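You operate a simulated robot arm through the tools that you are given. There is no shell and no other tool.

You are at the controls of a simulated robot arm. One attempt, no reset.

JOB
Put the L cream label from the far end of the belt on the right end of the grey overlocker's table and the S cream label on the near end of the belt. Take the red screw tin and leave it on the top of the needle detector. Fetch the olive thread cone and stand it on the low shelf of the window bench. Open the drawer under the cream overlocker, take the black tin on the top of the trims bench and put it away in the inside of the drawer under the cream overlocker and shut the overlocker again. Do these in any order. Set down upright: olive thread cone.

It is judged by the outcome, as a careful person would: the job done as asked, and still so three seconds after it is handed in. It fails if anything else is knocked over, pushed out of place, dropped, spilled or broken.

ROBOT AND FRAMES
A 7-joint arm with a fingered hand on a trunk, on a base that moves. Base frame: it is fixed to the floor where the robot stands at the start and does not move with it; the origin is under the middle of the robot, x ahead of it, y to its left, z up. Units: cm, rad, N and s.
It reaches about 108.9 cm from its shoulder. Its first joint turns from -2.601 to 2.601 rad. Places, roughly: black tin (7x7x3 cm) [320, -400, 80]; cream label [-25, -350, 75]; drawer under the cream overlocker [280, -240, 70]; inside of the drawer under the cream overlocker [290, -240, 70]; low shelf of the window bench [250, -450, 20]; near end of the belt [-40, -260, 80]; olive thread cone [325, -425, 75]; red screw tin [-25, -325, 75]; right end of the grey overlocker's table (20x27 cm [462, -378, 76]; top of the needle detector (24x26 cm) [-42, -310, 104]. Payload 3.5 kg.
The tool frame sits at the grasp point between the pads (the TCP): z along the fingers, y along the line on which they close. The tips reach 3 cm beyond it. The gripper opens to 10.4 cm; its body begins 3.5 cm behind the TCP. The gripper is a hand of 4 fingers: y runs from the thumb to the fingers, the wrist lies at [-1.5, -11, -18.6] in the tool frame, and closing takes about 1.5 s.
Orientation is that of the tool frame in the base frame, as a unit quaternion [x, y, z, w]. With the fingers straight down and the wrist toward the robot, the tool's x, y and z point along [0, 1, 0], [1, 0, 0] and [0, 0, -1] of the base frame.

CONTROLS
- The arm moves only by the tool send_rows. Its argument "deltas" is a list of rows, each a list of 6 numbers: the shift along the base's x, y, z in cm, then the turn, a rotation vector about the base's x, y, z in rad. In form: [[dx, dy, dz, ax, ay, az], ...]. A call has 1 to 20 rows; each row shifts and turns the commanded pose from where the row before left it. "grip" is the finger opening in cm, from 0 to 10.4, set as the call begins (left out, the last holds). Rows are played at 5 a second. More than 5 cm and 0.15 rad between two rows, or a gripper value outside its range, and nothing of the call is played. A pose out of reach is approached as far as the arm can. The call stops where the force on the tool passes 40 N (or 10 N more than at its start, if that is more) or the arm is blocked; 0.2 s more then pass. Each finger travels about 4.5 cm/s and halts on what it meets, pressing with about 23 N; the grip force reading is that of the motor and also rises with nothing between the fingers. The clock runs only during rows and for 0.2 s after the last one: add rows that do not move to give the fingers time. It gives the time, the measured TCP pose, the force on the tool (base axes), the opening and the grip force at its end, in the units of the frame above (readings bear some noise), with the torque about the TCP (base axes, N m) and any sound that the robot's microphone picked up, and new pictures: "show" is both (left out), scene, wrist or none.
- Cameras (640 x 400 px; columns grow to the right, rows downward): "scene" is now at [4.14, 17.47, 141.81]; the picture's right is [0.06, -1.00, 0.00], its down [-0.56, -0.03, -0.83] and it looks along [0.83, 0.05, -0.56] (base axes); focal length 266 px, centre (320, 200). "wrist" rides on the gripper at [6.1, -9.2, -13] in the tool frame; the picture's right is [-0.81, 0.28, -0.52], its down [-0.53, -0.71, 0.46] and it looks along [-0.24, 0.64, 0.72] (tool axes); focal length 275 px, centre (320, 200). There is no depth. A picture from a camera that has moved, and an enlarged one, comes with that camera's place and axes in the base frame and with its lens.
- slide_trunk(by): slides the trunk up (or, below 0, down) by that many cm; the arm and the scene camera ride with it, the base frame stays. It gives what a move gives, with no picture.
- roll_base(legs): drives the robot by 1 to 6 legs, each [ahead, left, turn to the left] in cm, cm and rad, along the robot's own axes; the way and the turn of a leg run together, so that a leg with both is an arc; at most 150 cm and 3.142 rad a leg. The arm and the cameras ride along, it lands a little off, and it stops where it bumps. It gives what a move gives, and a new picture of the scene camera.
- set_grasp(shape): the hand has 4 fingers and takes this shape, open, in about a second: jaw (thumb against the fingers, like two jaws); tri (thumb and two fingers); tip (a fingertip pinch); poke (one finger out to press); point (the index stretched); flat (the hand flat); cup (the hand cupped); fist (a fist). The gripper value then closes the fingers along that shape, each until it touches; the sizes above hold for jaw. It gives what a move gives, with no picture.
- aim_head(pan, tilt): turns the head with the scene camera to pan (to the left, within 2.705 rad either way) and tilt (down, from -0.506 to 1.204), counted from straight ahead of the robot. It gives what a move gives, and a new picture of the scene camera.
- zoom(camera, box): a new picture of the part [left, top, right, bottom] of that camera's present view, enlarged. The clock stands still meanwhile.
- close_job(): hands the job in; it is judged then, once.

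Nothing tells you exact positions but the pictures and the camera data. Unless the task says otherwise, let go and move clear before handing in.

The tools are called after "Request:" by a JSON object that holds its "fn" and its "kwargs". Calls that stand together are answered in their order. send_rows: Moves the arm, as the interface text tells. Its arguments: {"type":"object","properties":{"deltas":{"type":"array"},"grip":{"type":"number"},"show":{"type":"string","enum":["both","scene","wrist","none"]}},"required":["deltas"]} The other tools are called the same way: slide_trunk (by) moves the trunk up or down; set_grasp (shape) gives the hand a shape; roll_base (legs) drives the base; aim_head (pan, tilt) turns the head that bears the scene camera; zoom (camera, box) takes an enlarged picture of a part of a camera's view; close_job () hands the job in.

At the start:

```text
time_s: 0.0
position: [60.31, 25.11, 97.1]
tool_rot: [0.707, 0.707, 0.0, 0.0]
force: [0.1, 0.0, 0.9]
torque: [-0.01, -0.02, -0.03]
gripper_width: 10.36
finger_force: 0.0
shape: jaw
trunk travel left (down, up): [-45.0, 26.0]
robot x, y, heading: [-0.04, 0.22, -0.001]
head pan, tilt (commanded): [0.056, 0.597]
```

scene: 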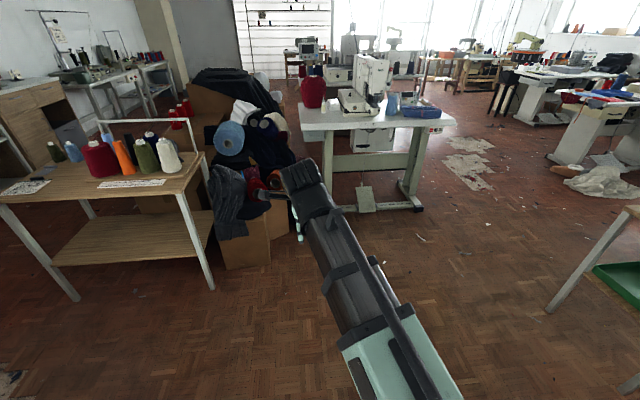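
wrist: 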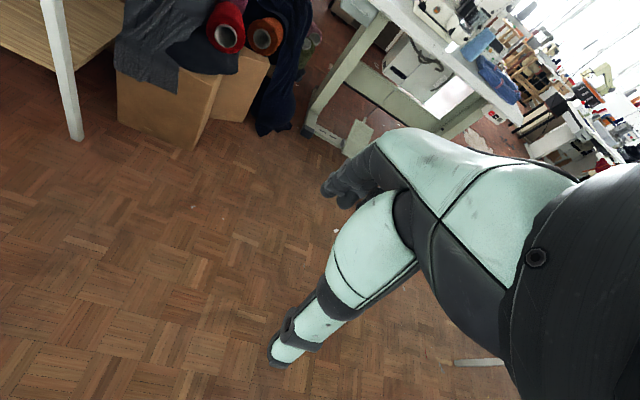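

I see a sewing workshop with benches and overlockers; the places of interest are to the right (negative y). I'll look around with the head first to map out the space before driving.

Request:
{"fn": "aim_head", "kwargs": {"pan": -0.8, "tilt": 0.35}}

Request:
{"fn": "aim_head", "kwargs": {"pan": -1.6, "tilt": 0.35}}

Request:
{"fn": "aim_head", "kwargs": {"pan": -2.4, "tilt": 0.35}}

```text
time_s: 1.2
position: [60.17, 25.12, 97.09]
tool_rot: [0.707, 0.707, 0.0, 0.0]
force: [0.8, 0.2, 0.3]
torque: [0.02, 0.05, 0.01]
gripper_width: 10.35
finger_force: 0.1
shape: jaw
trunk travel left (down, up): [-45.0, 26.0]
robot x, y, heading: [0.12, 0.0, 0.003]
head pan, tilt (commanded): [-0.799, 0.351]
camera scene: at [1.8, 10.31, 144.05], right [-0.72, -0.7, 0.0], down [-0.24, 0.25, -0.94], along [0.66, -0.67, -0.34], focal length 266 px, centre (320, 200)
```

scene: 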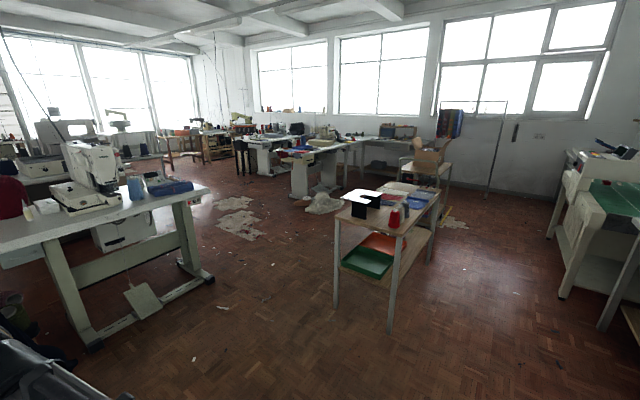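

```text
time_s: 2.3
position: [60.26, 25.09, 97.07]
tool_rot: [0.707, 0.707, 0.0, 0.0]
force: [-0.1, -1.5, 0.5]
torque: [0.0, 0.0, -0.01]
gripper_width: 10.37
finger_force: 0.1
shape: jaw
trunk travel left (down, up): [-45.0, 26.0]
robot x, y, heading: [0.03, -0.03, -0.004]
head pan, tilt (commanded): [-1.6, 0.351]
camera scene: at [-4.96, 7.67, 144.05], right [-1.0, 0.03, 0.0], down [0.01, 0.34, -0.94], along [-0.03, -0.94, -0.34], focal length 266 px, centre (320, 200)
```

scene: 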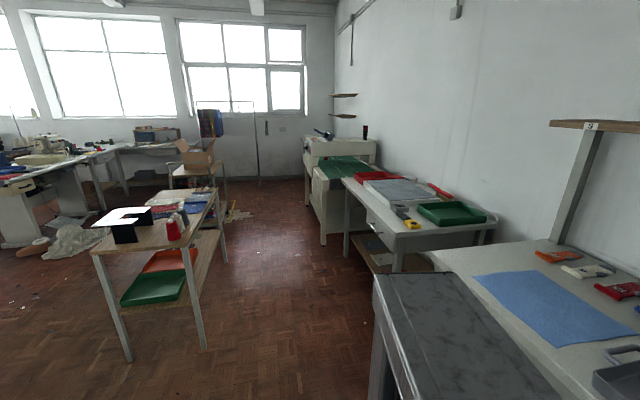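

```text
time_s: 3.4
position: [60.27, 25.15, 97.09]
tool_rot: [0.708, 0.707, 0.0, 0.0]
force: [-0.4, -0.1, 0.6]
torque: [-0.05, 0.04, 0.02]
gripper_width: 10.36
finger_force: 0.0
shape: jaw
trunk travel left (down, up): [-45.0, 26.0]
robot x, y, heading: [0.09, -0.28, 0.001]
head pan, tilt (commanded): [-2.4, 0.351]
camera scene: at [-11.55, 10.68, 144.05], right [-0.68, 0.74, 0.0], down [0.25, 0.23, -0.94], along [-0.69, -0.64, -0.34], focal length 266 px, centre (320, 200)
```

scene: 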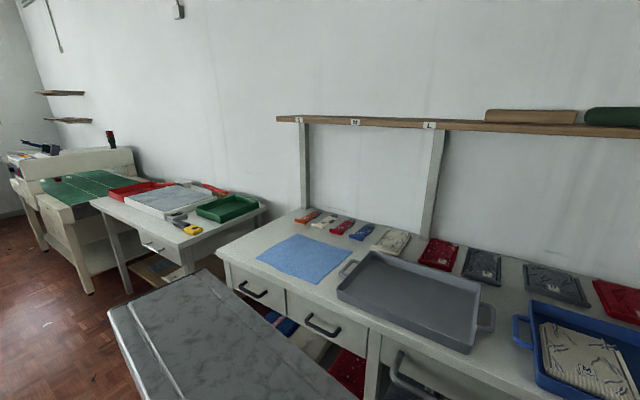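

The needle detector with the green belt is down the right-hand wall around y = -300. I'll zoom on it and on the tables in front of the windows.

Request:
{"fn": "aim_head", "kwargs": {"pan": -1.6, "tilt": 0.25}}

Request:
{"fn": "zoom", "kwargs": {"camera": "scene", "box": [280, 80, 440, 260]}}

Request:
{"fn": "aim_head", "kwargs": {"pan": -0.9, "tilt": 0.25}}

Request:
{"fn": "zoom", "kwargs": {"camera": "scene", "box": [160, 60, 480, 260]}}

```text
time_s: 4.6
position: [60.32, 25.14, 97.12]
tool_rot: [0.707, 0.707, 0.0, 0.0]
force: [0.8, -0.2, -0.5]
torque: [-0.03, 0.01, -0.02]
gripper_width: 10.39
finger_force: 0.1
shape: jaw
trunk travel left (down, up): [-45.0, 26.0]
robot x, y, heading: [-0.01, 0.26, 0.005]
head pan, tilt (commanded): [-1.6, 0.25]
camera scene: at [-4.98, 7.64, 144.99], right [-1.0, 0.03, 0.0], down [0.01, 0.25, -0.97], along [-0.03, -0.97, -0.25], focal length 266 px, centre (320, 200)
```

scene: 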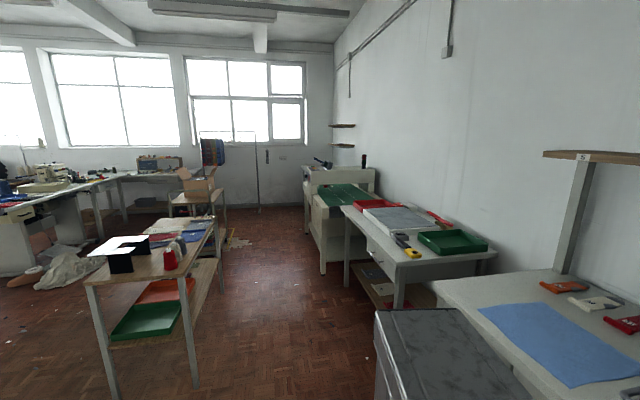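

```text
2.22 times, centred on (360, 170) of scene
camera zoom: at [-4.98, 7.64, 144.99], right [-1.0, 0.03, 0.0], down [0.01, 0.25, -0.97], along [-0.03, -0.97, -0.25], focal length 590 px, centre (231, 267)
```

zoom: 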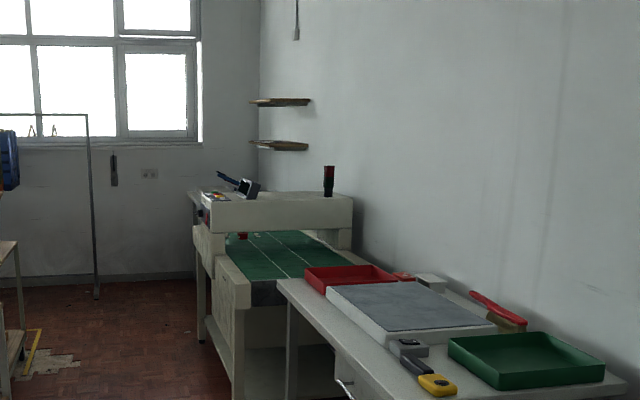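

```text
time_s: 5.6
position: [60.29, 25.13, 97.18]
tool_rot: [0.707, 0.708, 0.0, 0.0]
force: [0.3, 0.4, -0.1]
torque: [-0.01, -0.02, 0.01]
gripper_width: 10.38
finger_force: 0.0
shape: jaw
trunk travel left (down, up): [-45.0, 26.0]
robot x, y, heading: [-0.46, 0.36, 0.001]
head pan, tilt (commanded): [-0.901, 0.25]
camera scene: at [1.1, 9.65, 145.0], right [-0.78, -0.62, 0.0], down [-0.15, 0.19, -0.97], along [0.6, -0.76, -0.25], focal length 266 px, centre (320, 200)
```

scene: 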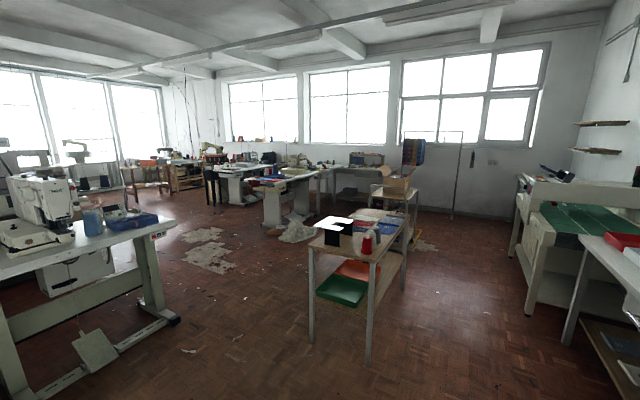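

```text
2.00 times, centred on (320, 160) of scene
camera zoom: at [1.1, 9.65, 145.0], right [-0.78, -0.62, 0.0], down [-0.15, 0.19, -0.97], along [0.6, -0.76, -0.25], focal length 532 px, centre (320, 280)
```

zoom: 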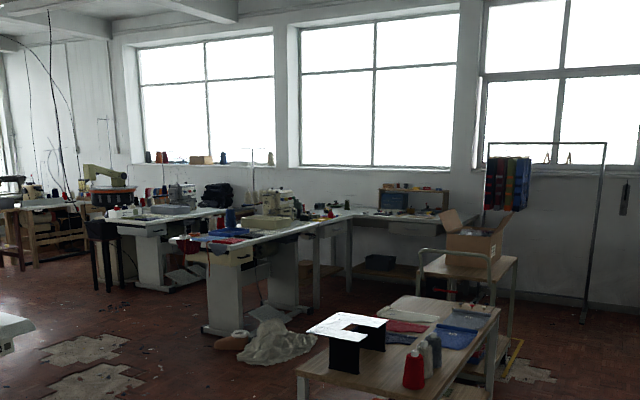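

The corridor toward the conveyor seems to run at x ≈ 20 between the middle wooden table (x 60–105) and the right-hand benches (x < -16). I'll look down at the robot's own body to learn its footprint.

Request:
{"fn": "aim_head", "kwargs": {"pan": -0.4, "tilt": 1.2}}

Request:
{"fn": "aim_head", "kwargs": {"pan": -1.8, "tilt": 1.1}}

Request:
{"fn": "aim_head", "kwargs": {"pan": 1.2, "tilt": 0.7}}

```text
time_s: 6.9
position: [60.38, 25.05, 97.19]
tool_rot: [0.708, 0.706, -0.001, 0.0]
force: [-1.0, 0.2, 0.3]
torque: [0.02, 0.0, 0.02]
gripper_width: 10.35
finger_force: 0.0
shape: jaw
trunk travel left (down, up): [-45.0, 26.0]
robot x, y, heading: [0.06, 0.15, -0.001]
head pan, tilt (commanded): [-0.4, 1.201]
camera scene: at [0.46, 14.8, 137.32], right [-0.39, -0.92, 0.0], down [-0.86, 0.36, -0.36], along [0.33, -0.14, -0.93], focal length 266 px, centre (320, 200)
```

scene: 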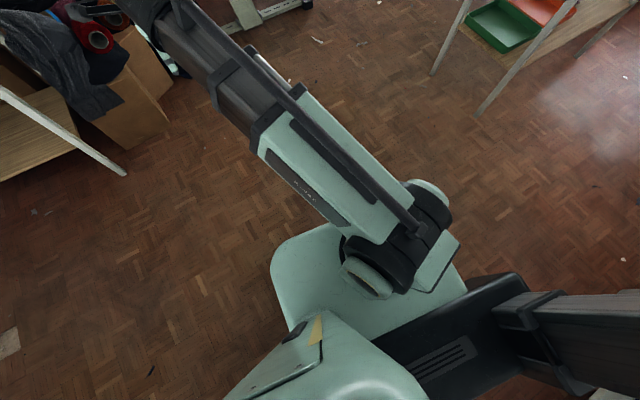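

```text
time_s: 8.4
position: [60.35, 25.23, 97.16]
tool_rot: [0.707, 0.707, 0.0, 0.0]
force: [-1.0, -1.7, 0.3]
torque: [0.02, 0.0, 0.0]
gripper_width: 10.37
finger_force: 0.1
shape: jaw
trunk travel left (down, up): [-45.0, 26.0]
robot x, y, heading: [-0.18, -0.07, -0.001]
head pan, tilt (commanded): [-1.799, 1.1]
camera scene: at [-6.12, 10.83, 137.91], right [-0.97, 0.23, 0.0], down [0.2, 0.87, -0.45], along [-0.1, -0.44, -0.89], focal length 266 px, centre (320, 200)
```

scene: 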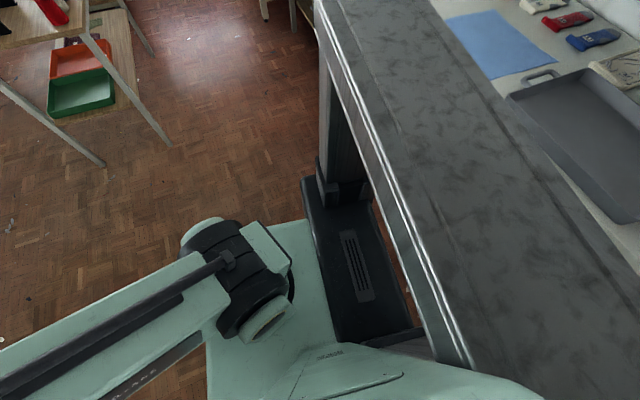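

```text
time_s: 11.0
position: [60.33, 25.09, 97.22]
tool_rot: [0.707, 0.708, 0.0, 0.0]
force: [-0.3, 0.2, 0.3]
torque: [0.0, 0.0, 0.0]
gripper_width: 10.39
finger_force: 0.1
shape: jaw
trunk travel left (down, up): [-45.0, 26.0]
robot x, y, heading: [-0.2, -0.0, -0.004]
head pan, tilt (commanded): [1.201, 0.7]
camera scene: at [-1.62, 24.9, 140.91], right [0.93, -0.36, 0.0], down [-0.23, -0.6, -0.76], along [0.28, 0.71, -0.64], focal length 266 px, centre (320, 200)
```

scene: 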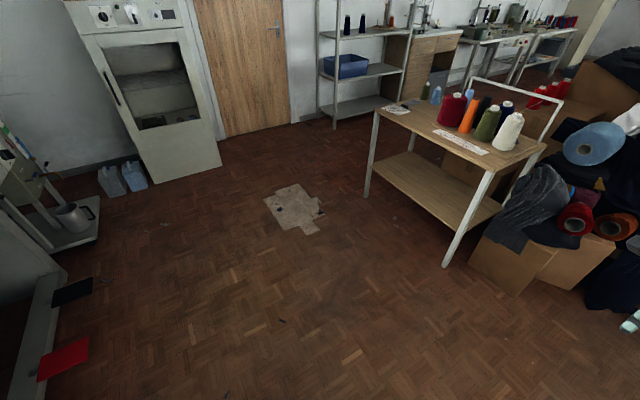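

I want to make sure what the dark column beside the robot is, so I'll look more carefully at my right side.

Request:
{"fn": "aim_head", "kwargs": {"pan": -1.5, "tilt": 1.0}}

Request:
{"fn": "aim_head", "kwargs": {"pan": -2.6, "tilt": 0.9}}

Request:
{"fn": "aim_head", "kwargs": {"pan": 2.4, "tilt": 0.8}}

```text
time_s: 13.4
position: [60.38, 25.14, 97.19]
tool_rot: [0.707, 0.707, -0.001, 0.0]
force: [1.0, 0.4, 0.3]
torque: [0.01, 0.0, 0.01]
gripper_width: 10.39
finger_force: 0.0
shape: jaw
trunk travel left (down, up): [-45.0, 26.0]
robot x, y, heading: [0.04, -0.09, -0.0]
head pan, tilt (commanded): [-1.499, 1.0]
camera scene: at [-4.19, 10.03, 138.57], right [-1.0, -0.07, 0.0], down [-0.06, 0.84, -0.54], along [0.04, -0.54, -0.84], focal length 266 px, centre (320, 200)
```

scene: 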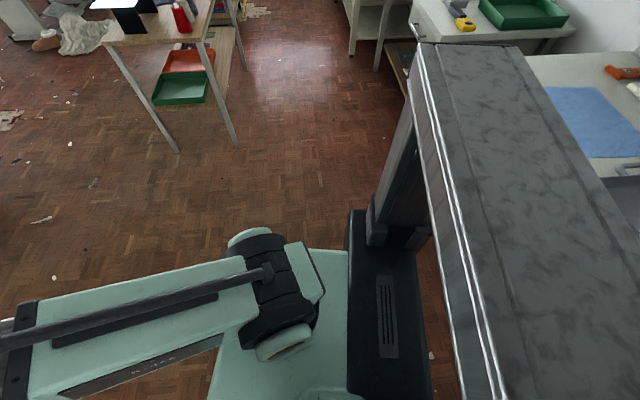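

```text
time_s: 14.7
position: [60.33, 25.08, 97.13]
tool_rot: [0.707, 0.707, 0.001, 0.0]
force: [1.0, 0.7, -0.7]
torque: [0.0, -0.07, 0.01]
gripper_width: 10.38
finger_force: 0.1
shape: jaw
trunk travel left (down, up): [-45.0, 26.0]
robot x, y, heading: [-0.12, 0.09, 0.003]
head pan, tilt (commanded): [-2.601, 0.901]
camera scene: at [-11.16, 13.08, 139.29], right [-0.52, 0.86, 0.0], down [0.67, 0.4, -0.62], along [-0.53, -0.32, -0.78], focal length 266 px, centre (320, 200)
```

scene: 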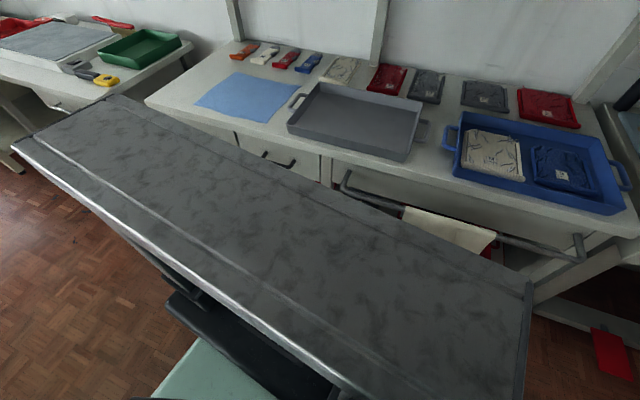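

```text
time_s: 18.6
position: [60.35, 25.06, 97.17]
tool_rot: [0.707, 0.707, 0.0, 0.0]
force: [0.1, -0.8, -0.7]
torque: [-0.05, 0.02, 0.01]
gripper_width: 10.37
finger_force: 0.1
shape: jaw
trunk travel left (down, up): [-45.0, 26.0]
robot x, y, heading: [-0.04, -0.1, -0.002]
head pan, tilt (commanded): [2.4, 0.799]
camera scene: at [-10.64, 22.43, 140.09], right [0.68, 0.74, 0.0], down [0.53, -0.48, -0.7], along [-0.51, 0.47, -0.72], focal length 266 px, centre (320, 200)
```

scene: 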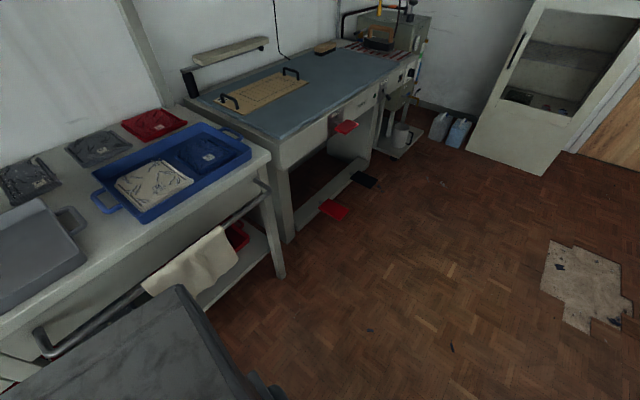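

The marbled slab is my own trunk housing (triangulates to z≈122), so the aisle is clear. I'll turn right to face the conveyor and drive part of the way down the aisle.

Request:
{"fn": "roll_base", "kwargs": {"legs": [[0, 0, -1.571], [100, 25, 0]]}}

Request:
{"fn": "aim_head", "kwargs": {"pan": 0.0, "tilt": 0.35}}

```text
time_s: 27.8
position: [48.78, -159.76, 97.29]
tool_rot: [1.0, -0.004, -0.001, -0.001]
force: [-0.4, 0.1, 0.0]
torque: [-0.01, -0.01, -0.03]
gripper_width: 10.35
finger_force: 0.1
shape: jaw
trunk travel left (down, up): [-45.0, 26.0]
robot x, y, heading: [24.02, -99.27, -1.58]
head pan, tilt (commanded): [2.4, 0.799]
camera scene: at [46.42, -89.05, 140.09], right [0.73, -0.68, 0.0], down [-0.49, -0.53, -0.7], along [0.47, 0.51, -0.72], focal length 266 px, centre (320, 200)
```

scene: 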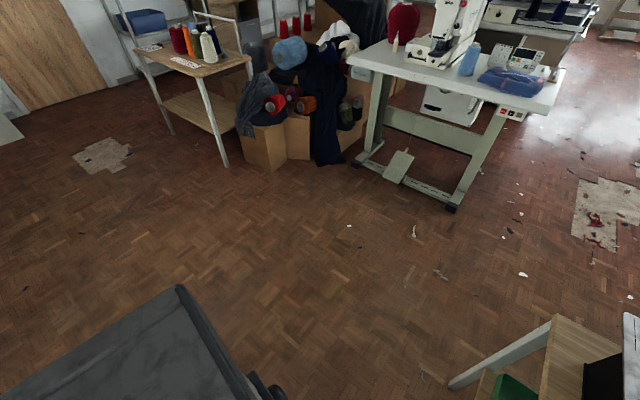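

```text
time_s: 30.0
position: [48.84, -159.8, 97.2]
tool_rot: [1.0, -0.003, 0.0, 0.0]
force: [1.2, -0.7, -0.4]
torque: [-0.01, -0.01, 0.03]
gripper_width: 10.39
finger_force: 0.0
shape: jaw
trunk travel left (down, up): [-45.0, 26.0]
robot x, y, heading: [24.39, -99.11, -1.58]
head pan, tilt (commanded): [0.0, 0.351]
camera scene: at [40.88, -104.28, 144.05], right [-1.0, 0.01, 0.0], down [0.0, 0.34, -0.94], along [-0.01, -0.94, -0.34], focal length 266 px, centre (320, 200)
```

scene: 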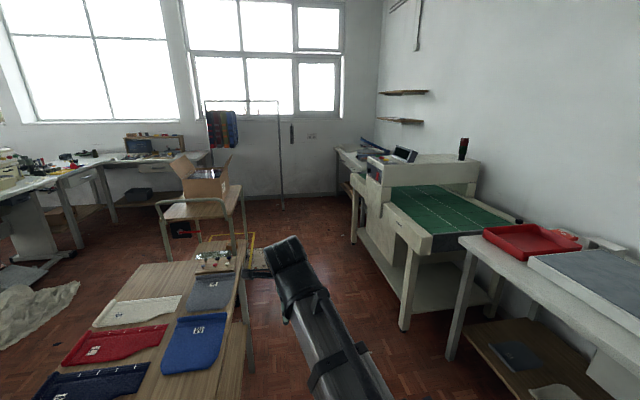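

I see the conveyor with its green belt and arch on the right and an outfeed table behind it. I'll lift and pull in the arm, then drive further down the aisle.

Request:
{"fn": "send_rows", "kwargs": {"deltas": [[0, 2, 4, 0, 0, 0], [0, 2, 4, 0, 0, 0], [0, 2, 4, 0, 0, 0], [0, 2, 4, 0, 0, 0], [0, 2, 4, 0, 0, 0], [0, 2, 4, 0, 0, 0]], "show": "scene"}}

Request:
{"fn": "roll_base", "kwargs": {"legs": [[130, 0, 0]]}}

Request:
{"fn": "aim_head", "kwargs": {"pan": -0.6, "tilt": 0.55}}

```text
time_s: 31.4
position: [48.92, -148.09, 121.31]
tool_rot: [1.0, -0.003, 0.0, 0.0]
force: [-0.8, 0.3, 0.4]
torque: [0.01, -0.02, -0.01]
gripper_width: 10.39
finger_force: 0.1
shape: jaw
trunk travel left (down, up): [-45.0, 26.0]
robot x, y, heading: [24.11, -99.17, -1.577]
head pan, tilt (commanded): [0.0, 0.351]
camera scene: at [40.87, -104.27, 144.05], right [-1.0, 0.01, 0.0], down [0.0, 0.34, -0.94], along [-0.01, -0.94, -0.34], focal length 266 px, centre (320, 200)
```

scene: 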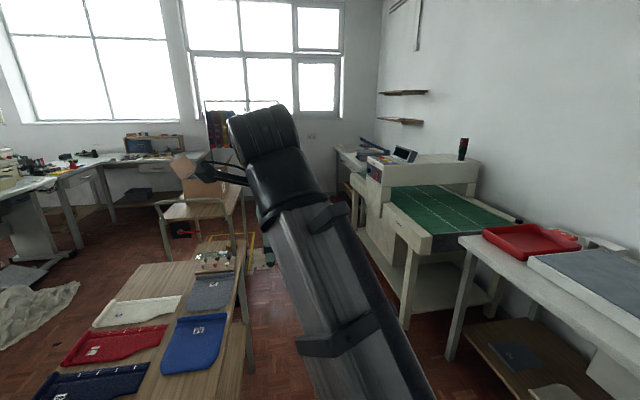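

```text
time_s: 38.0
position: [49.19, -279.96, 121.12]
tool_rot: [1.0, 0.002, 0.0, 0.0]
force: [0.3, -0.3, -1.2]
torque: [0.04, 0.02, -0.04]
gripper_width: 10.38
finger_force: 0.1
shape: jaw
trunk travel left (down, up): [-45.0, 26.0]
robot x, y, heading: [24.05, -231.22, -1.57]
head pan, tilt (commanded): [0.0, 0.351]
camera scene: at [40.73, -236.18, 144.05], right [-1.0, 0.0, 0.0], down [0.0, 0.34, -0.94], along [0.0, -0.94, -0.34], focal length 266 px, centre (320, 200)
```

scene: 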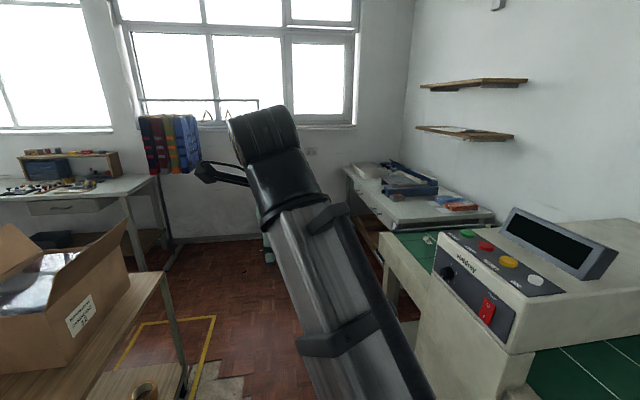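

```text
time_s: 39.0
position: [49.19, -280.02, 121.18]
tool_rot: [1.0, 0.002, 0.001, 0.0]
force: [0.1, 1.2, -0.6]
torque: [-0.01, 0.01, 0.02]
gripper_width: 10.35
finger_force: 0.0
shape: jaw
trunk travel left (down, up): [-45.0, 26.0]
robot x, y, heading: [24.14, -231.07, -1.568]
head pan, tilt (commanded): [-0.6, 0.55]
camera scene: at [35.65, -234.3, 142.23], right [-0.83, 0.56, 0.0], down [0.29, 0.43, -0.85], along [-0.48, -0.71, -0.52], focal length 266 px, centre (320, 200)
```

scene: 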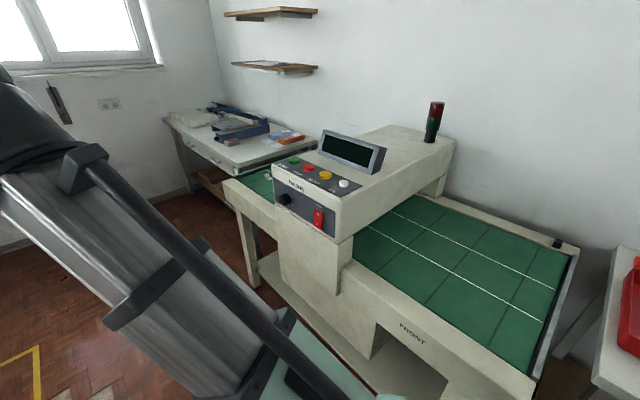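

The detector arch with its control panel is right ahead to the right; some small items are visible beyond the arch. I'll pull alongside and turn to face the conveyor.

Request:
{"fn": "roll_base", "kwargs": {"legs": [[72, 0, 0], [0, 22, 0], [0, 0, -1.571]]}}

Request:
{"fn": "aim_head", "kwargs": {"pan": 0.3, "tilt": 0.7}}

```text
time_s: 48.1
position: [-2.47, -329.04, 121.19]
tool_rot: [-0.704, 0.711, 0.0, 0.0]
force: [0.2, 0.3, -0.9]
torque: [-0.04, -0.01, -0.02]
gripper_width: 10.38
finger_force: 0.1
shape: jaw
trunk travel left (down, up): [-45.0, 26.0]
robot x, y, heading: [46.15, -304.49, 3.128]
head pan, tilt (commanded): [-0.6, 0.55]
camera scene: at [43.21, -316.24, 142.22], right [0.57, 0.82, 0.0], down [0.43, -0.3, -0.85], along [-0.7, 0.49, -0.52], focal length 266 px, centre (320, 200)
```

scene: 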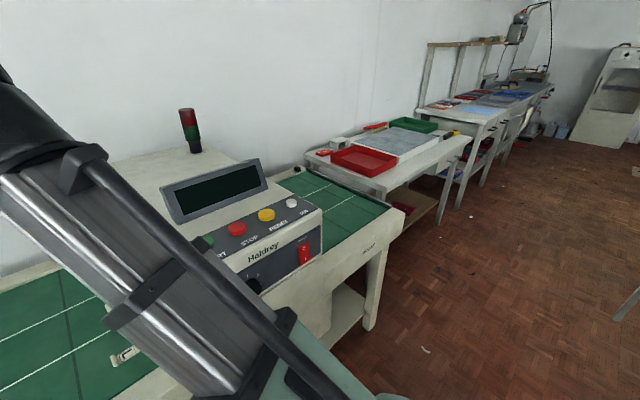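

```text
time_s: 49.3
position: [-2.33, -329.04, 121.27]
tool_rot: [-0.703, 0.711, -0.001, 0.0]
force: [0.6, 0.5, 0.2]
torque: [0.0, 0.0, 0.01]
gripper_width: 10.39
finger_force: 0.0
shape: jaw
trunk travel left (down, up): [-45.0, 26.0]
robot x, y, heading: [46.11, -303.89, 3.131]
head pan, tilt (commanded): [0.3, 0.7]
camera scene: at [42.43, -323.82, 140.91], right [-0.29, 0.96, 0.0], down [0.62, 0.18, -0.77], along [-0.73, -0.22, -0.64], focal length 266 px, centre (320, 200)
```

scene: 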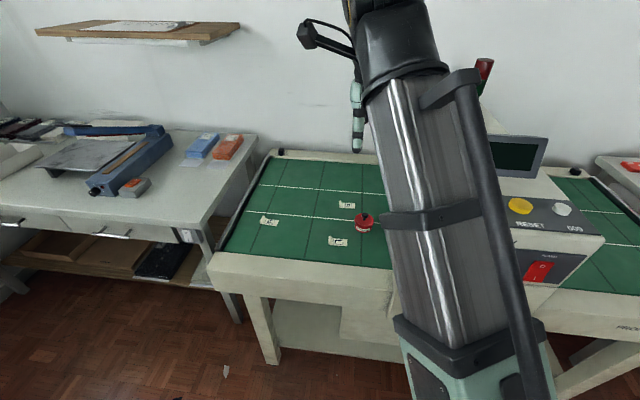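

Now I see the far half of the belt: three cream labels and a red tin with a knob. I'll zoom to read the labels.

Request:
{"fn": "zoom", "kwargs": {"camera": "scene", "box": [240, 180, 400, 280]}}

Request:
{"fn": "zoom", "kwargs": {"camera": "scene", "box": [300, 195, 380, 250]}}

Request:
{"fn": "zoom", "kwargs": {"camera": "wrist", "box": [0, 0, 640, 400]}}

```text
4.00 times, centred on (320, 230) of scene
camera zoom: at [42.43, -323.82, 140.91], right [-0.29, 0.96, 0.0], down [0.62, 0.18, -0.77], along [-0.73, -0.22, -0.64], focal length 1063 px, centre (320, 80)
```

zoom: 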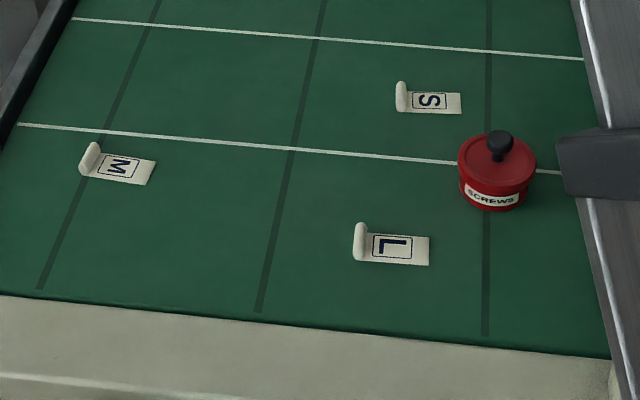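

```text
7.27 times, centred on (340, 222) of scene
camera zoom: at [42.43, -323.82, 140.91], right [-0.29, 0.96, 0.0], down [0.62, 0.18, -0.77], along [-0.73, -0.22, -0.64], focal length 1933 px, centre (174, 36)
```

zoom: 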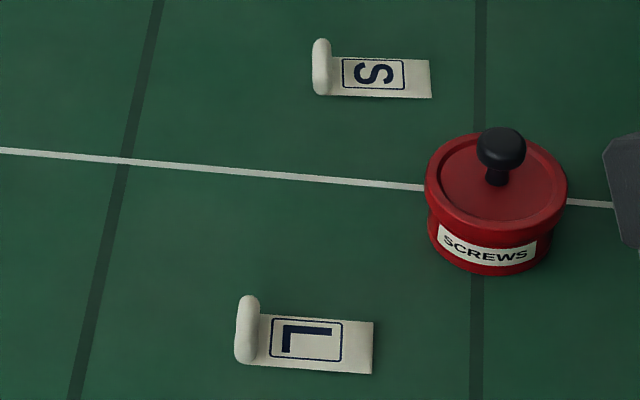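

```text
1.00 times, centred on (320, 200) of wrist (not enlarged: the box is as wide or as high as the picture)
camera zoom: at [6.78, -335.31, 134.27], right [-0.27, 0.81, 0.52], down [0.72, 0.53, -0.46], along [-0.64, 0.25, -0.72], focal length 275 px, centre (320, 200)
```

zoom: 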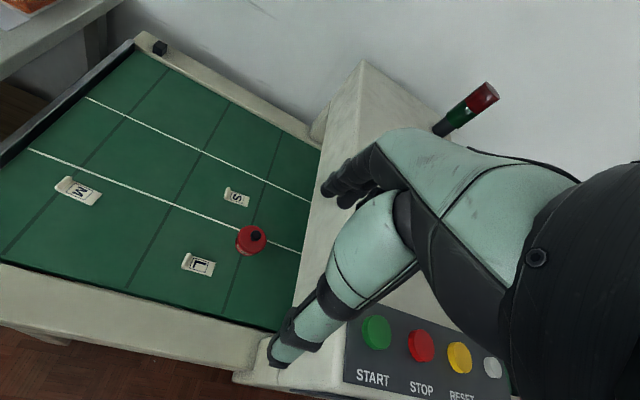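

Labels M, S and L and the red "SCREWS" tin are on the far half of the belt (L ≈ (-12,-334), tin ≈ (-20.5,-328), belt z ≈ 76). I'll examine the arch face beside the tin to check clearance.

Request:
{"fn": "zoom", "kwargs": {"camera": "wrist", "box": [140, 40, 460, 240]}}

Request:
{"fn": "zoom", "kwargs": {"camera": "wrist", "box": [150, 180, 390, 390]}}

Request:
{"fn": "aim_head", "kwargs": {"pan": -0.15, "tilt": 0.75}}

```text
2.00 times, centred on (300, 140) of wrist
camera zoom: at [6.78, -335.31, 134.27], right [-0.27, 0.81, 0.52], down [0.72, 0.53, -0.46], along [-0.64, 0.25, -0.72], focal length 551 px, centre (360, 320)
```

zoom: 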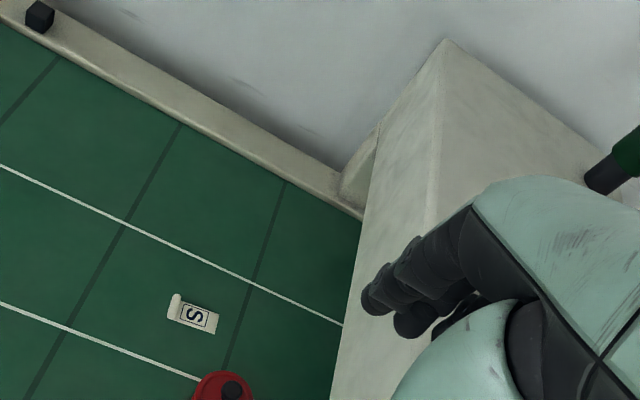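

```text
1.90 times, centred on (270, 285) of wrist
camera zoom: at [6.78, -335.31, 134.27], right [-0.27, 0.81, 0.52], down [0.72, 0.53, -0.46], along [-0.64, 0.25, -0.72], focal length 524 px, centre (415, 38)
```

zoom: 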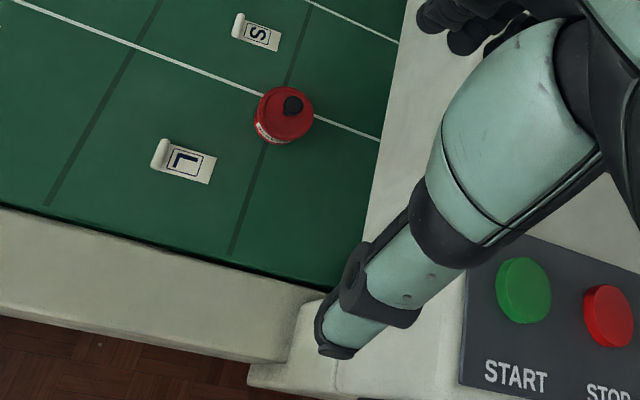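

```text
time_s: 50.2
position: [-2.43, -329.04, 121.11]
tool_rot: [-0.703, 0.711, 0.001, 0.0]
force: [0.6, 0.5, -0.3]
torque: [0.02, 0.0, -0.04]
gripper_width: 10.37
finger_force: 0.1
shape: jaw
trunk travel left (down, up): [-45.0, 26.0]
robot x, y, heading: [46.72, -303.97, 3.13]
head pan, tilt (commanded): [-0.15, 0.75]
camera scene: at [42.39, -320.08, 140.49], right [0.16, 0.99, 0.0], down [0.67, -0.11, -0.73], along [-0.72, 0.12, -0.68], focal length 266 px, centre (320, 200)
```

scene: 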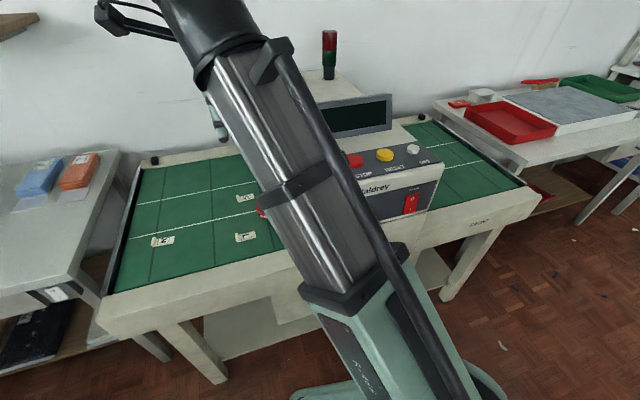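

The conveyor is turned about 10° from the room axes, and the arch face is ~9 cm from the tin centre, so there's room. I'll move the open hand above the tin and turn it 0.17 rad to align with the conveyor.

Request:
{"fn": "send_rows", "kwargs": {"deltas": [[-3.6, 0.2, -3, 0, 0, 0.035], [-3.6, 0.2, -3, 0, 0, 0.035], [-3.6, 0.2, -3, 0, 0, 0.035], [-3.6, 0.2, -3, 0, 0, 0.035], [-3.6, 0.2, -3, 0, 0, 0.035]], "grip": 10.4}}

```text
time_s: 51.4
position: [-20.63, -328.19, 106.2]
tool_rot: [0.763, -0.646, -0.001, 0.0]
force: [0.0, -0.8, 0.4]
torque: [0.03, 0.03, 0.01]
gripper_width: 10.38
finger_force: 0.1
shape: jaw
trunk travel left (down, up): [-45.0, 26.0]
robot x, y, heading: [46.27, -304.24, 3.136]
head pan, tilt (commanded): [-0.15, 0.75]
camera scene: at [42.39, -320.07, 140.49], right [0.16, 0.99, 0.0], down [0.67, -0.11, -0.73], along [-0.72, 0.12, -0.68], focal length 266 px, centre (320, 200)
camera wrist: at [-10.43, -332.75, 119.27], right [-0.41, 0.75, 0.52], down [0.62, 0.64, -0.46], along [-0.68, 0.13, -0.72], focal length 275 px, centre (320, 200)
```

scene: 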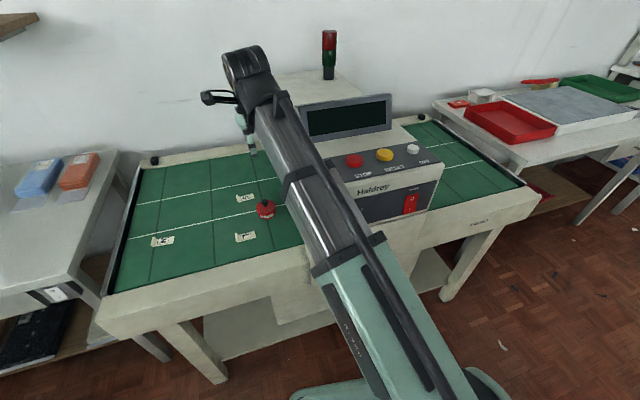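
wrist: 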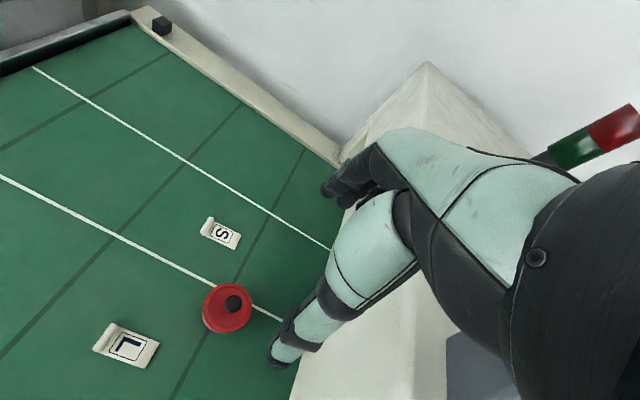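

The hand is nearly centred above the tin (tin about 0.6–1 cm further away in x). I'll shift and descend partway for a closer check.

Request:
{"fn": "send_rows", "kwargs": {"deltas": [[-0.6, 0.1, -4, 0, 0, 0], [0, 0, -4, 0, 0, 0], [0, 0, -4, 0, 0, 0], [0, 0, -2.5, 0, 0, 0], [0, 0, 0, 0, 0, 0]]}}

```text
time_s: 52.6
position: [-21.14, -327.99, 91.7]
tool_rot: [0.763, -0.646, 0.001, 0.0]
force: [-0.3, -0.4, 0.1]
torque: [-0.03, -0.01, -0.01]
gripper_width: 10.39
finger_force: 0.0
shape: jaw
trunk travel left (down, up): [-45.0, 26.0]
robot x, y, heading: [46.36, -304.1, 3.128]
head pan, tilt (commanded): [-0.15, 0.75]
camera scene: at [42.38, -320.07, 140.49], right [0.16, 0.99, 0.0], down [0.67, -0.11, -0.73], along [-0.72, 0.12, -0.68], focal length 266 px, centre (320, 200)
camera wrist: at [-10.98, -332.55, 104.81], right [-0.4, 0.75, 0.52], down [0.62, 0.64, -0.46], along [-0.68, 0.13, -0.72], focal length 275 px, centre (320, 200)
```

scene: 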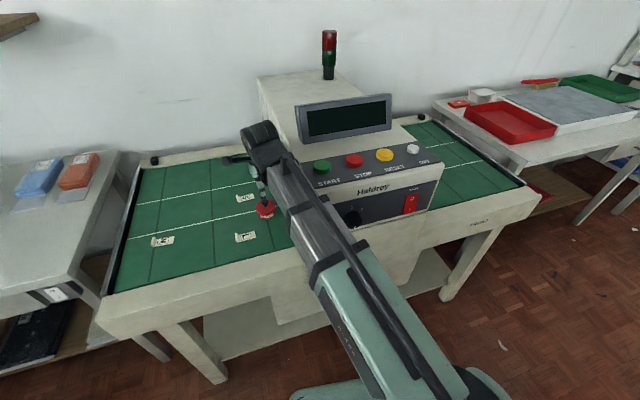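
wrist: 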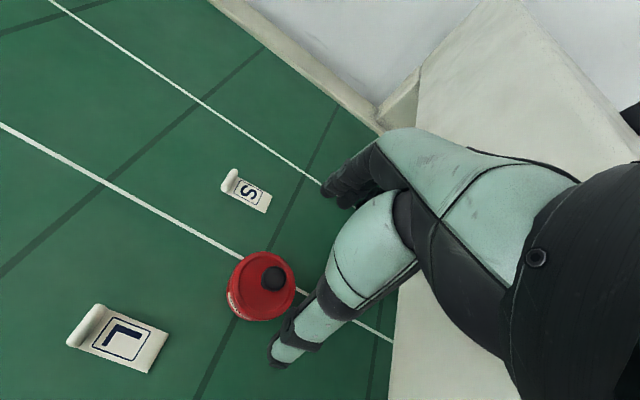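

Triangulation gives the belt at z≈75.6, knob top ≈82.5, tin centre ≈(-21.5,-328.1). I'll lower to TCP z≈80.4 and close on the tin body.

Request:
{"fn": "send_rows", "kwargs": {"deltas": [[-0.35, -0.1, -3, 0, 0, 0], [0, 0, -3, 0, 0, 0], [0, 0, -3, 0, 0, 0], [0, 0, -2.3, 0, 0, 0], [0, 0, 0, 0, 0, 0]]}}

Request:
{"fn": "send_rows", "kwargs": {"deltas": [[0, 0, 0, 0, 0, 0], [0, 0, 0, 0, 0, 0], [0, 0, 0, 0, 0, 0], [0, 0, 0, 0, 0, 0], [0, 0, 0, 0, 0, 0], [0, 0, 0, 0, 0, 0], [0, 0, 0, 0, 0, 0], [0, 0, 0, 0, 0, 0]], "grip": 0}}

```text
time_s: 53.8
position: [-21.43, -328.09, 80.31]
tool_rot: [0.763, -0.646, -0.001, 0.0]
force: [0.0, -0.5, 0.1]
torque: [-0.03, 0.04, -0.01]
gripper_width: 10.38
finger_force: 0.0
shape: jaw
trunk travel left (down, up): [-45.0, 26.0]
robot x, y, heading: [46.55, -304.5, 3.127]
head pan, tilt (commanded): [-0.15, 0.75]
camera scene: at [42.38, -320.07, 140.49], right [0.16, 0.99, 0.0], down [0.67, -0.11, -0.73], along [-0.72, 0.12, -0.68], focal length 266 px, centre (320, 200)
camera wrist: at [-11.22, -332.55, 93.39], right [-0.4, 0.75, 0.52], down [0.62, 0.64, -0.46], along [-0.68, 0.13, -0.72], focal length 275 px, centre (320, 200)
```

scene: 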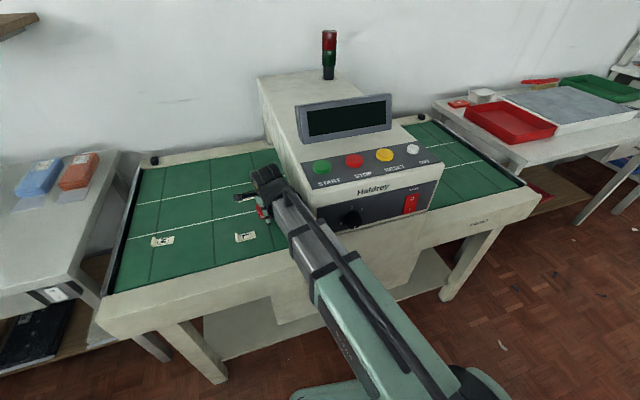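
wrist: 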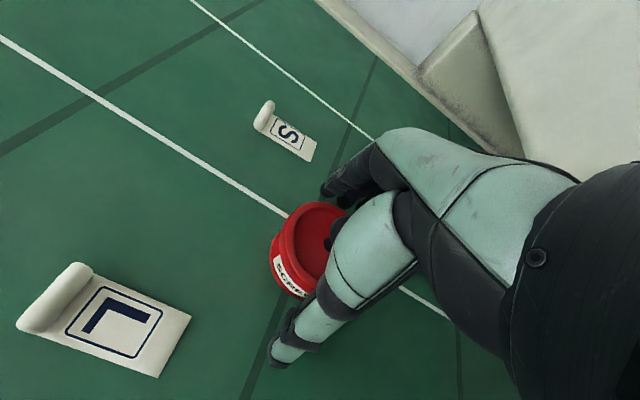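

```text
time_s: 55.6
position: [-21.33, -328.01, 80.32]
tool_rot: [0.763, -0.646, 0.0, 0.001]
force: [-0.3, -0.1, -2.1]
torque: [0.0, 0.02, -0.05]
gripper_width: 5.32
finger_force: 22.3
shape: jaw
trunk travel left (down, up): [-45.0, 26.0]
robot x, y, heading: [46.23, -304.16, 3.129]
head pan, tilt (commanded): [-0.15, 0.75]
heard: snap
camera scene: at [42.37, -320.07, 140.48], right [0.16, 0.99, 0.0], down [0.67, -0.11, -0.73], along [-0.72, 0.12, -0.68], focal length 266 px, centre (320, 200)
camera wrist: at [-11.22, -332.55, 93.41], right [-0.41, 0.75, 0.52], down [0.62, 0.64, -0.46], along [-0.68, 0.13, -0.72], focal length 275 px, centre (320, 200)
```

scene: 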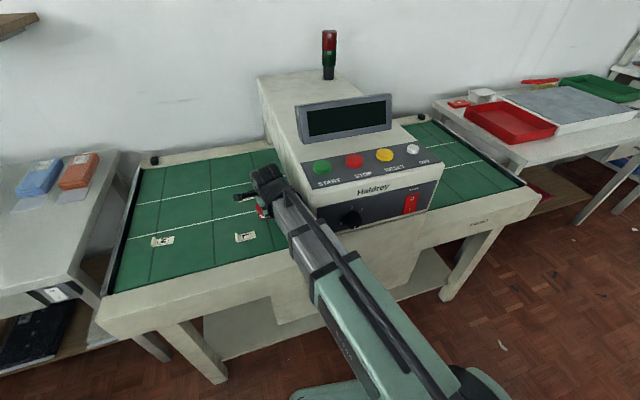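
wrist: 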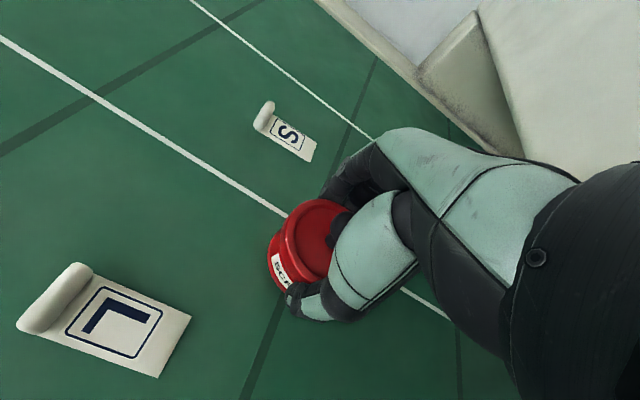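

The hand gripped something 5.3 cm wide and I heard a snap; I'll look closely before lifting.

Request:
{"fn": "zoom", "kwargs": {"camera": "wrist", "box": [220, 160, 440, 340]}}

Request:
{"fn": "zoom", "kwargs": {"camera": "scene", "box": [220, 150, 320, 250]}}

```text
2.22 times, centred on (330, 250) of wrist
camera zoom: at [-11.22, -332.55, 93.41], right [-0.41, 0.75, 0.52], down [0.62, 0.64, -0.46], along [-0.68, 0.13, -0.72], focal length 612 px, centre (298, 89)
```

zoom: 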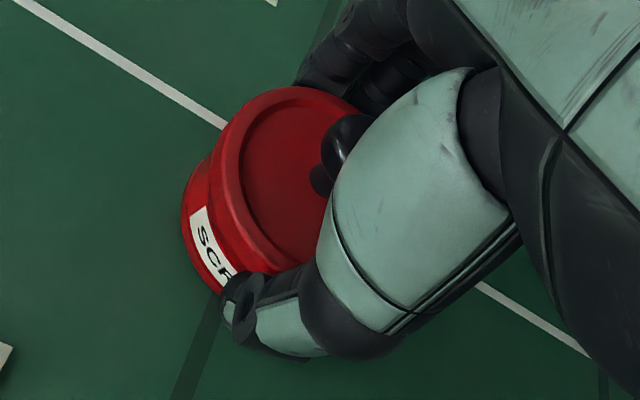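

```text
4.00 times, centred on (270, 200) of scene
camera zoom: at [42.37, -320.07, 140.48], right [0.16, 0.99, 0.0], down [0.67, -0.11, -0.73], along [-0.72, 0.12, -0.68], focal length 1063 px, centre (520, 200)
```

zoom: 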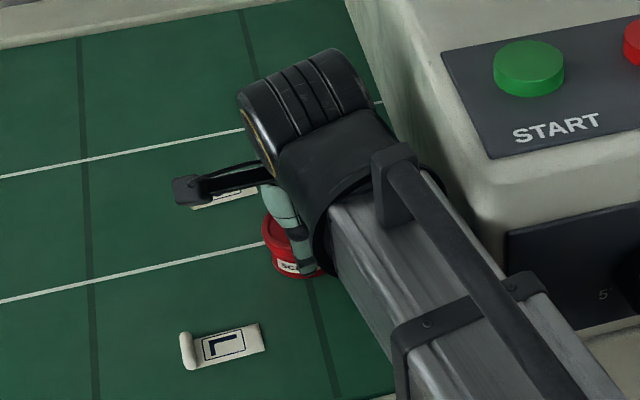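

The fingers closed under the overhanging lid, and the tin stands whole. I'll lift a little and check.

Request:
{"fn": "send_rows", "kwargs": {"deltas": [[0, 0, 1, 0, 0, 0], [0, 0, 1.5, 0, 0, 0], [0, 0, 1.5, 0, 0, 0], [0, 0, 0, 0, 0, 0]]}}

Request:
{"fn": "zoom", "kwargs": {"camera": "wrist", "box": [200, 140, 440, 340]}}

```text
time_s: 56.6
position: [-21.47, -328.06, 84.46]
tool_rot: [0.763, -0.647, 0.0, 0.0]
force: [0.4, 0.2, -1.7]
torque: [0.01, -0.01, 0.0]
gripper_width: 5.28
finger_force: 22.5
shape: jaw
trunk travel left (down, up): [-45.0, 26.0]
robot x, y, heading: [46.46, -304.46, 3.131]
head pan, tilt (commanded): [-0.15, 0.75]
camera scene: at [42.38, -320.07, 140.48], right [0.16, 0.99, 0.0], down [0.67, -0.11, -0.73], along [-0.72, 0.12, -0.68], focal length 266 px, centre (320, 200)
camera wrist: at [-11.27, -332.58, 97.48], right [-0.41, 0.75, 0.52], down [0.62, 0.64, -0.46], along [-0.68, 0.13, -0.72], focal length 275 px, centre (320, 200)
```

scene: 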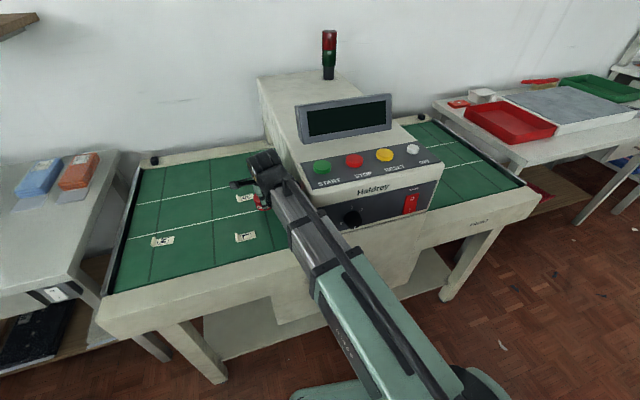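
wrist: 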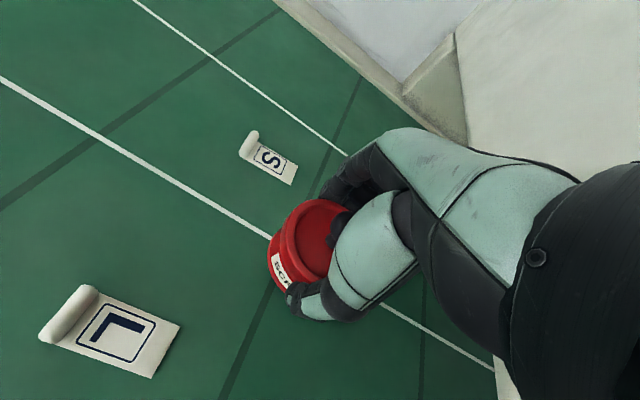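

```text
2.00 times, centred on (320, 240) of wrist
camera zoom: at [-11.27, -332.58, 97.48], right [-0.41, 0.75, 0.52], down [0.62, 0.64, -0.46], along [-0.68, 0.13, -0.72], focal length 551 px, centre (320, 120)
```

zoom: 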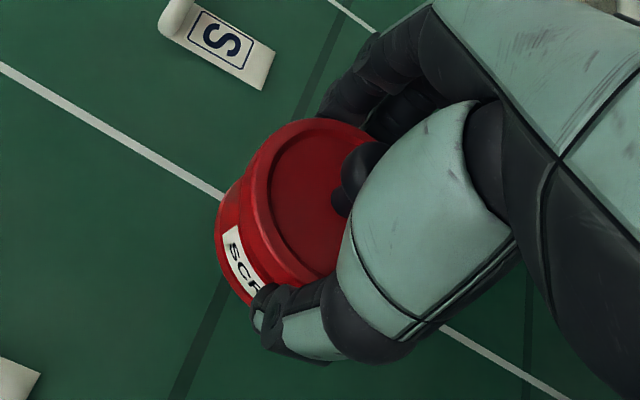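

The whole tin with lid is held. I'll raise the trunk for a higher shoulder so that the forearm clears the display, then carry the tin over the detector top.

Request:
{"fn": "slide_trunk", "kwargs": {"by": 22}}

Request:
{"fn": "send_rows", "kwargs": {"deltas": [[0, 0, 4, 0, 0, 0], [0, 0, 4, 0, 0, 0], [0, 0, 4, 0, 0, 0], [0, 0, 4, 0, 0, 0], [0, 0, 3, 0, 0, 0]]}}

```text
time_s: 59.0
position: [-21.5, -327.99, 106.37]
tool_rot: [0.763, -0.646, 0.0, 0.0]
force: [-0.1, -0.1, -2.2]
torque: [0.02, -0.02, 0.0]
gripper_width: 5.25
finger_force: 23.3
shape: jaw
trunk travel left (down, up): [-67.0, 4.0]
robot x, y, heading: [46.43, -304.42, 3.133]
head pan, tilt (commanded): [-0.15, 0.75]
```

```text
time_s: 60.2
position: [-21.43, -328.01, 125.52]
tool_rot: [0.764, -0.645, -0.001, 0.0]
force: [0.7, 0.2, -2.6]
torque: [0.0, 0.02, 0.01]
gripper_width: 5.15
finger_force: 23.2
shape: jaw
trunk travel left (down, up): [-67.0, 4.0]
robot x, y, heading: [46.79, -304.38, 3.13]
head pan, tilt (commanded): [-0.15, 0.75]
camera scene: at [42.38, -320.07, 162.48], right [0.16, 0.99, 0.0], down [0.67, -0.11, -0.73], along [-0.72, 0.12, -0.68], focal length 266 px, centre (320, 200)
camera wrist: at [-11.15, -332.53, 138.49], right [-0.4, 0.75, 0.52], down [0.62, 0.64, -0.46], along [-0.68, 0.13, -0.72], focal length 275 px, centre (320, 200)
```

scene: 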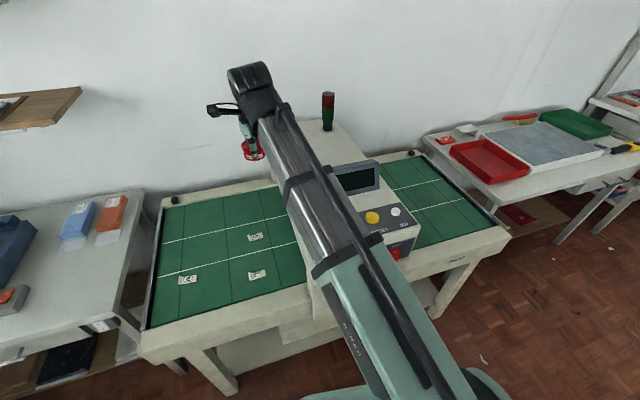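
wrist: 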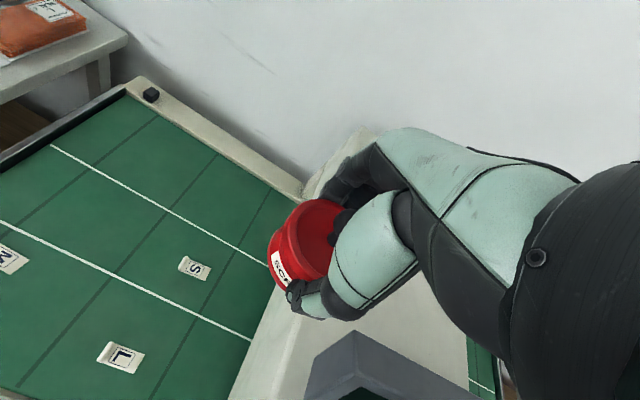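

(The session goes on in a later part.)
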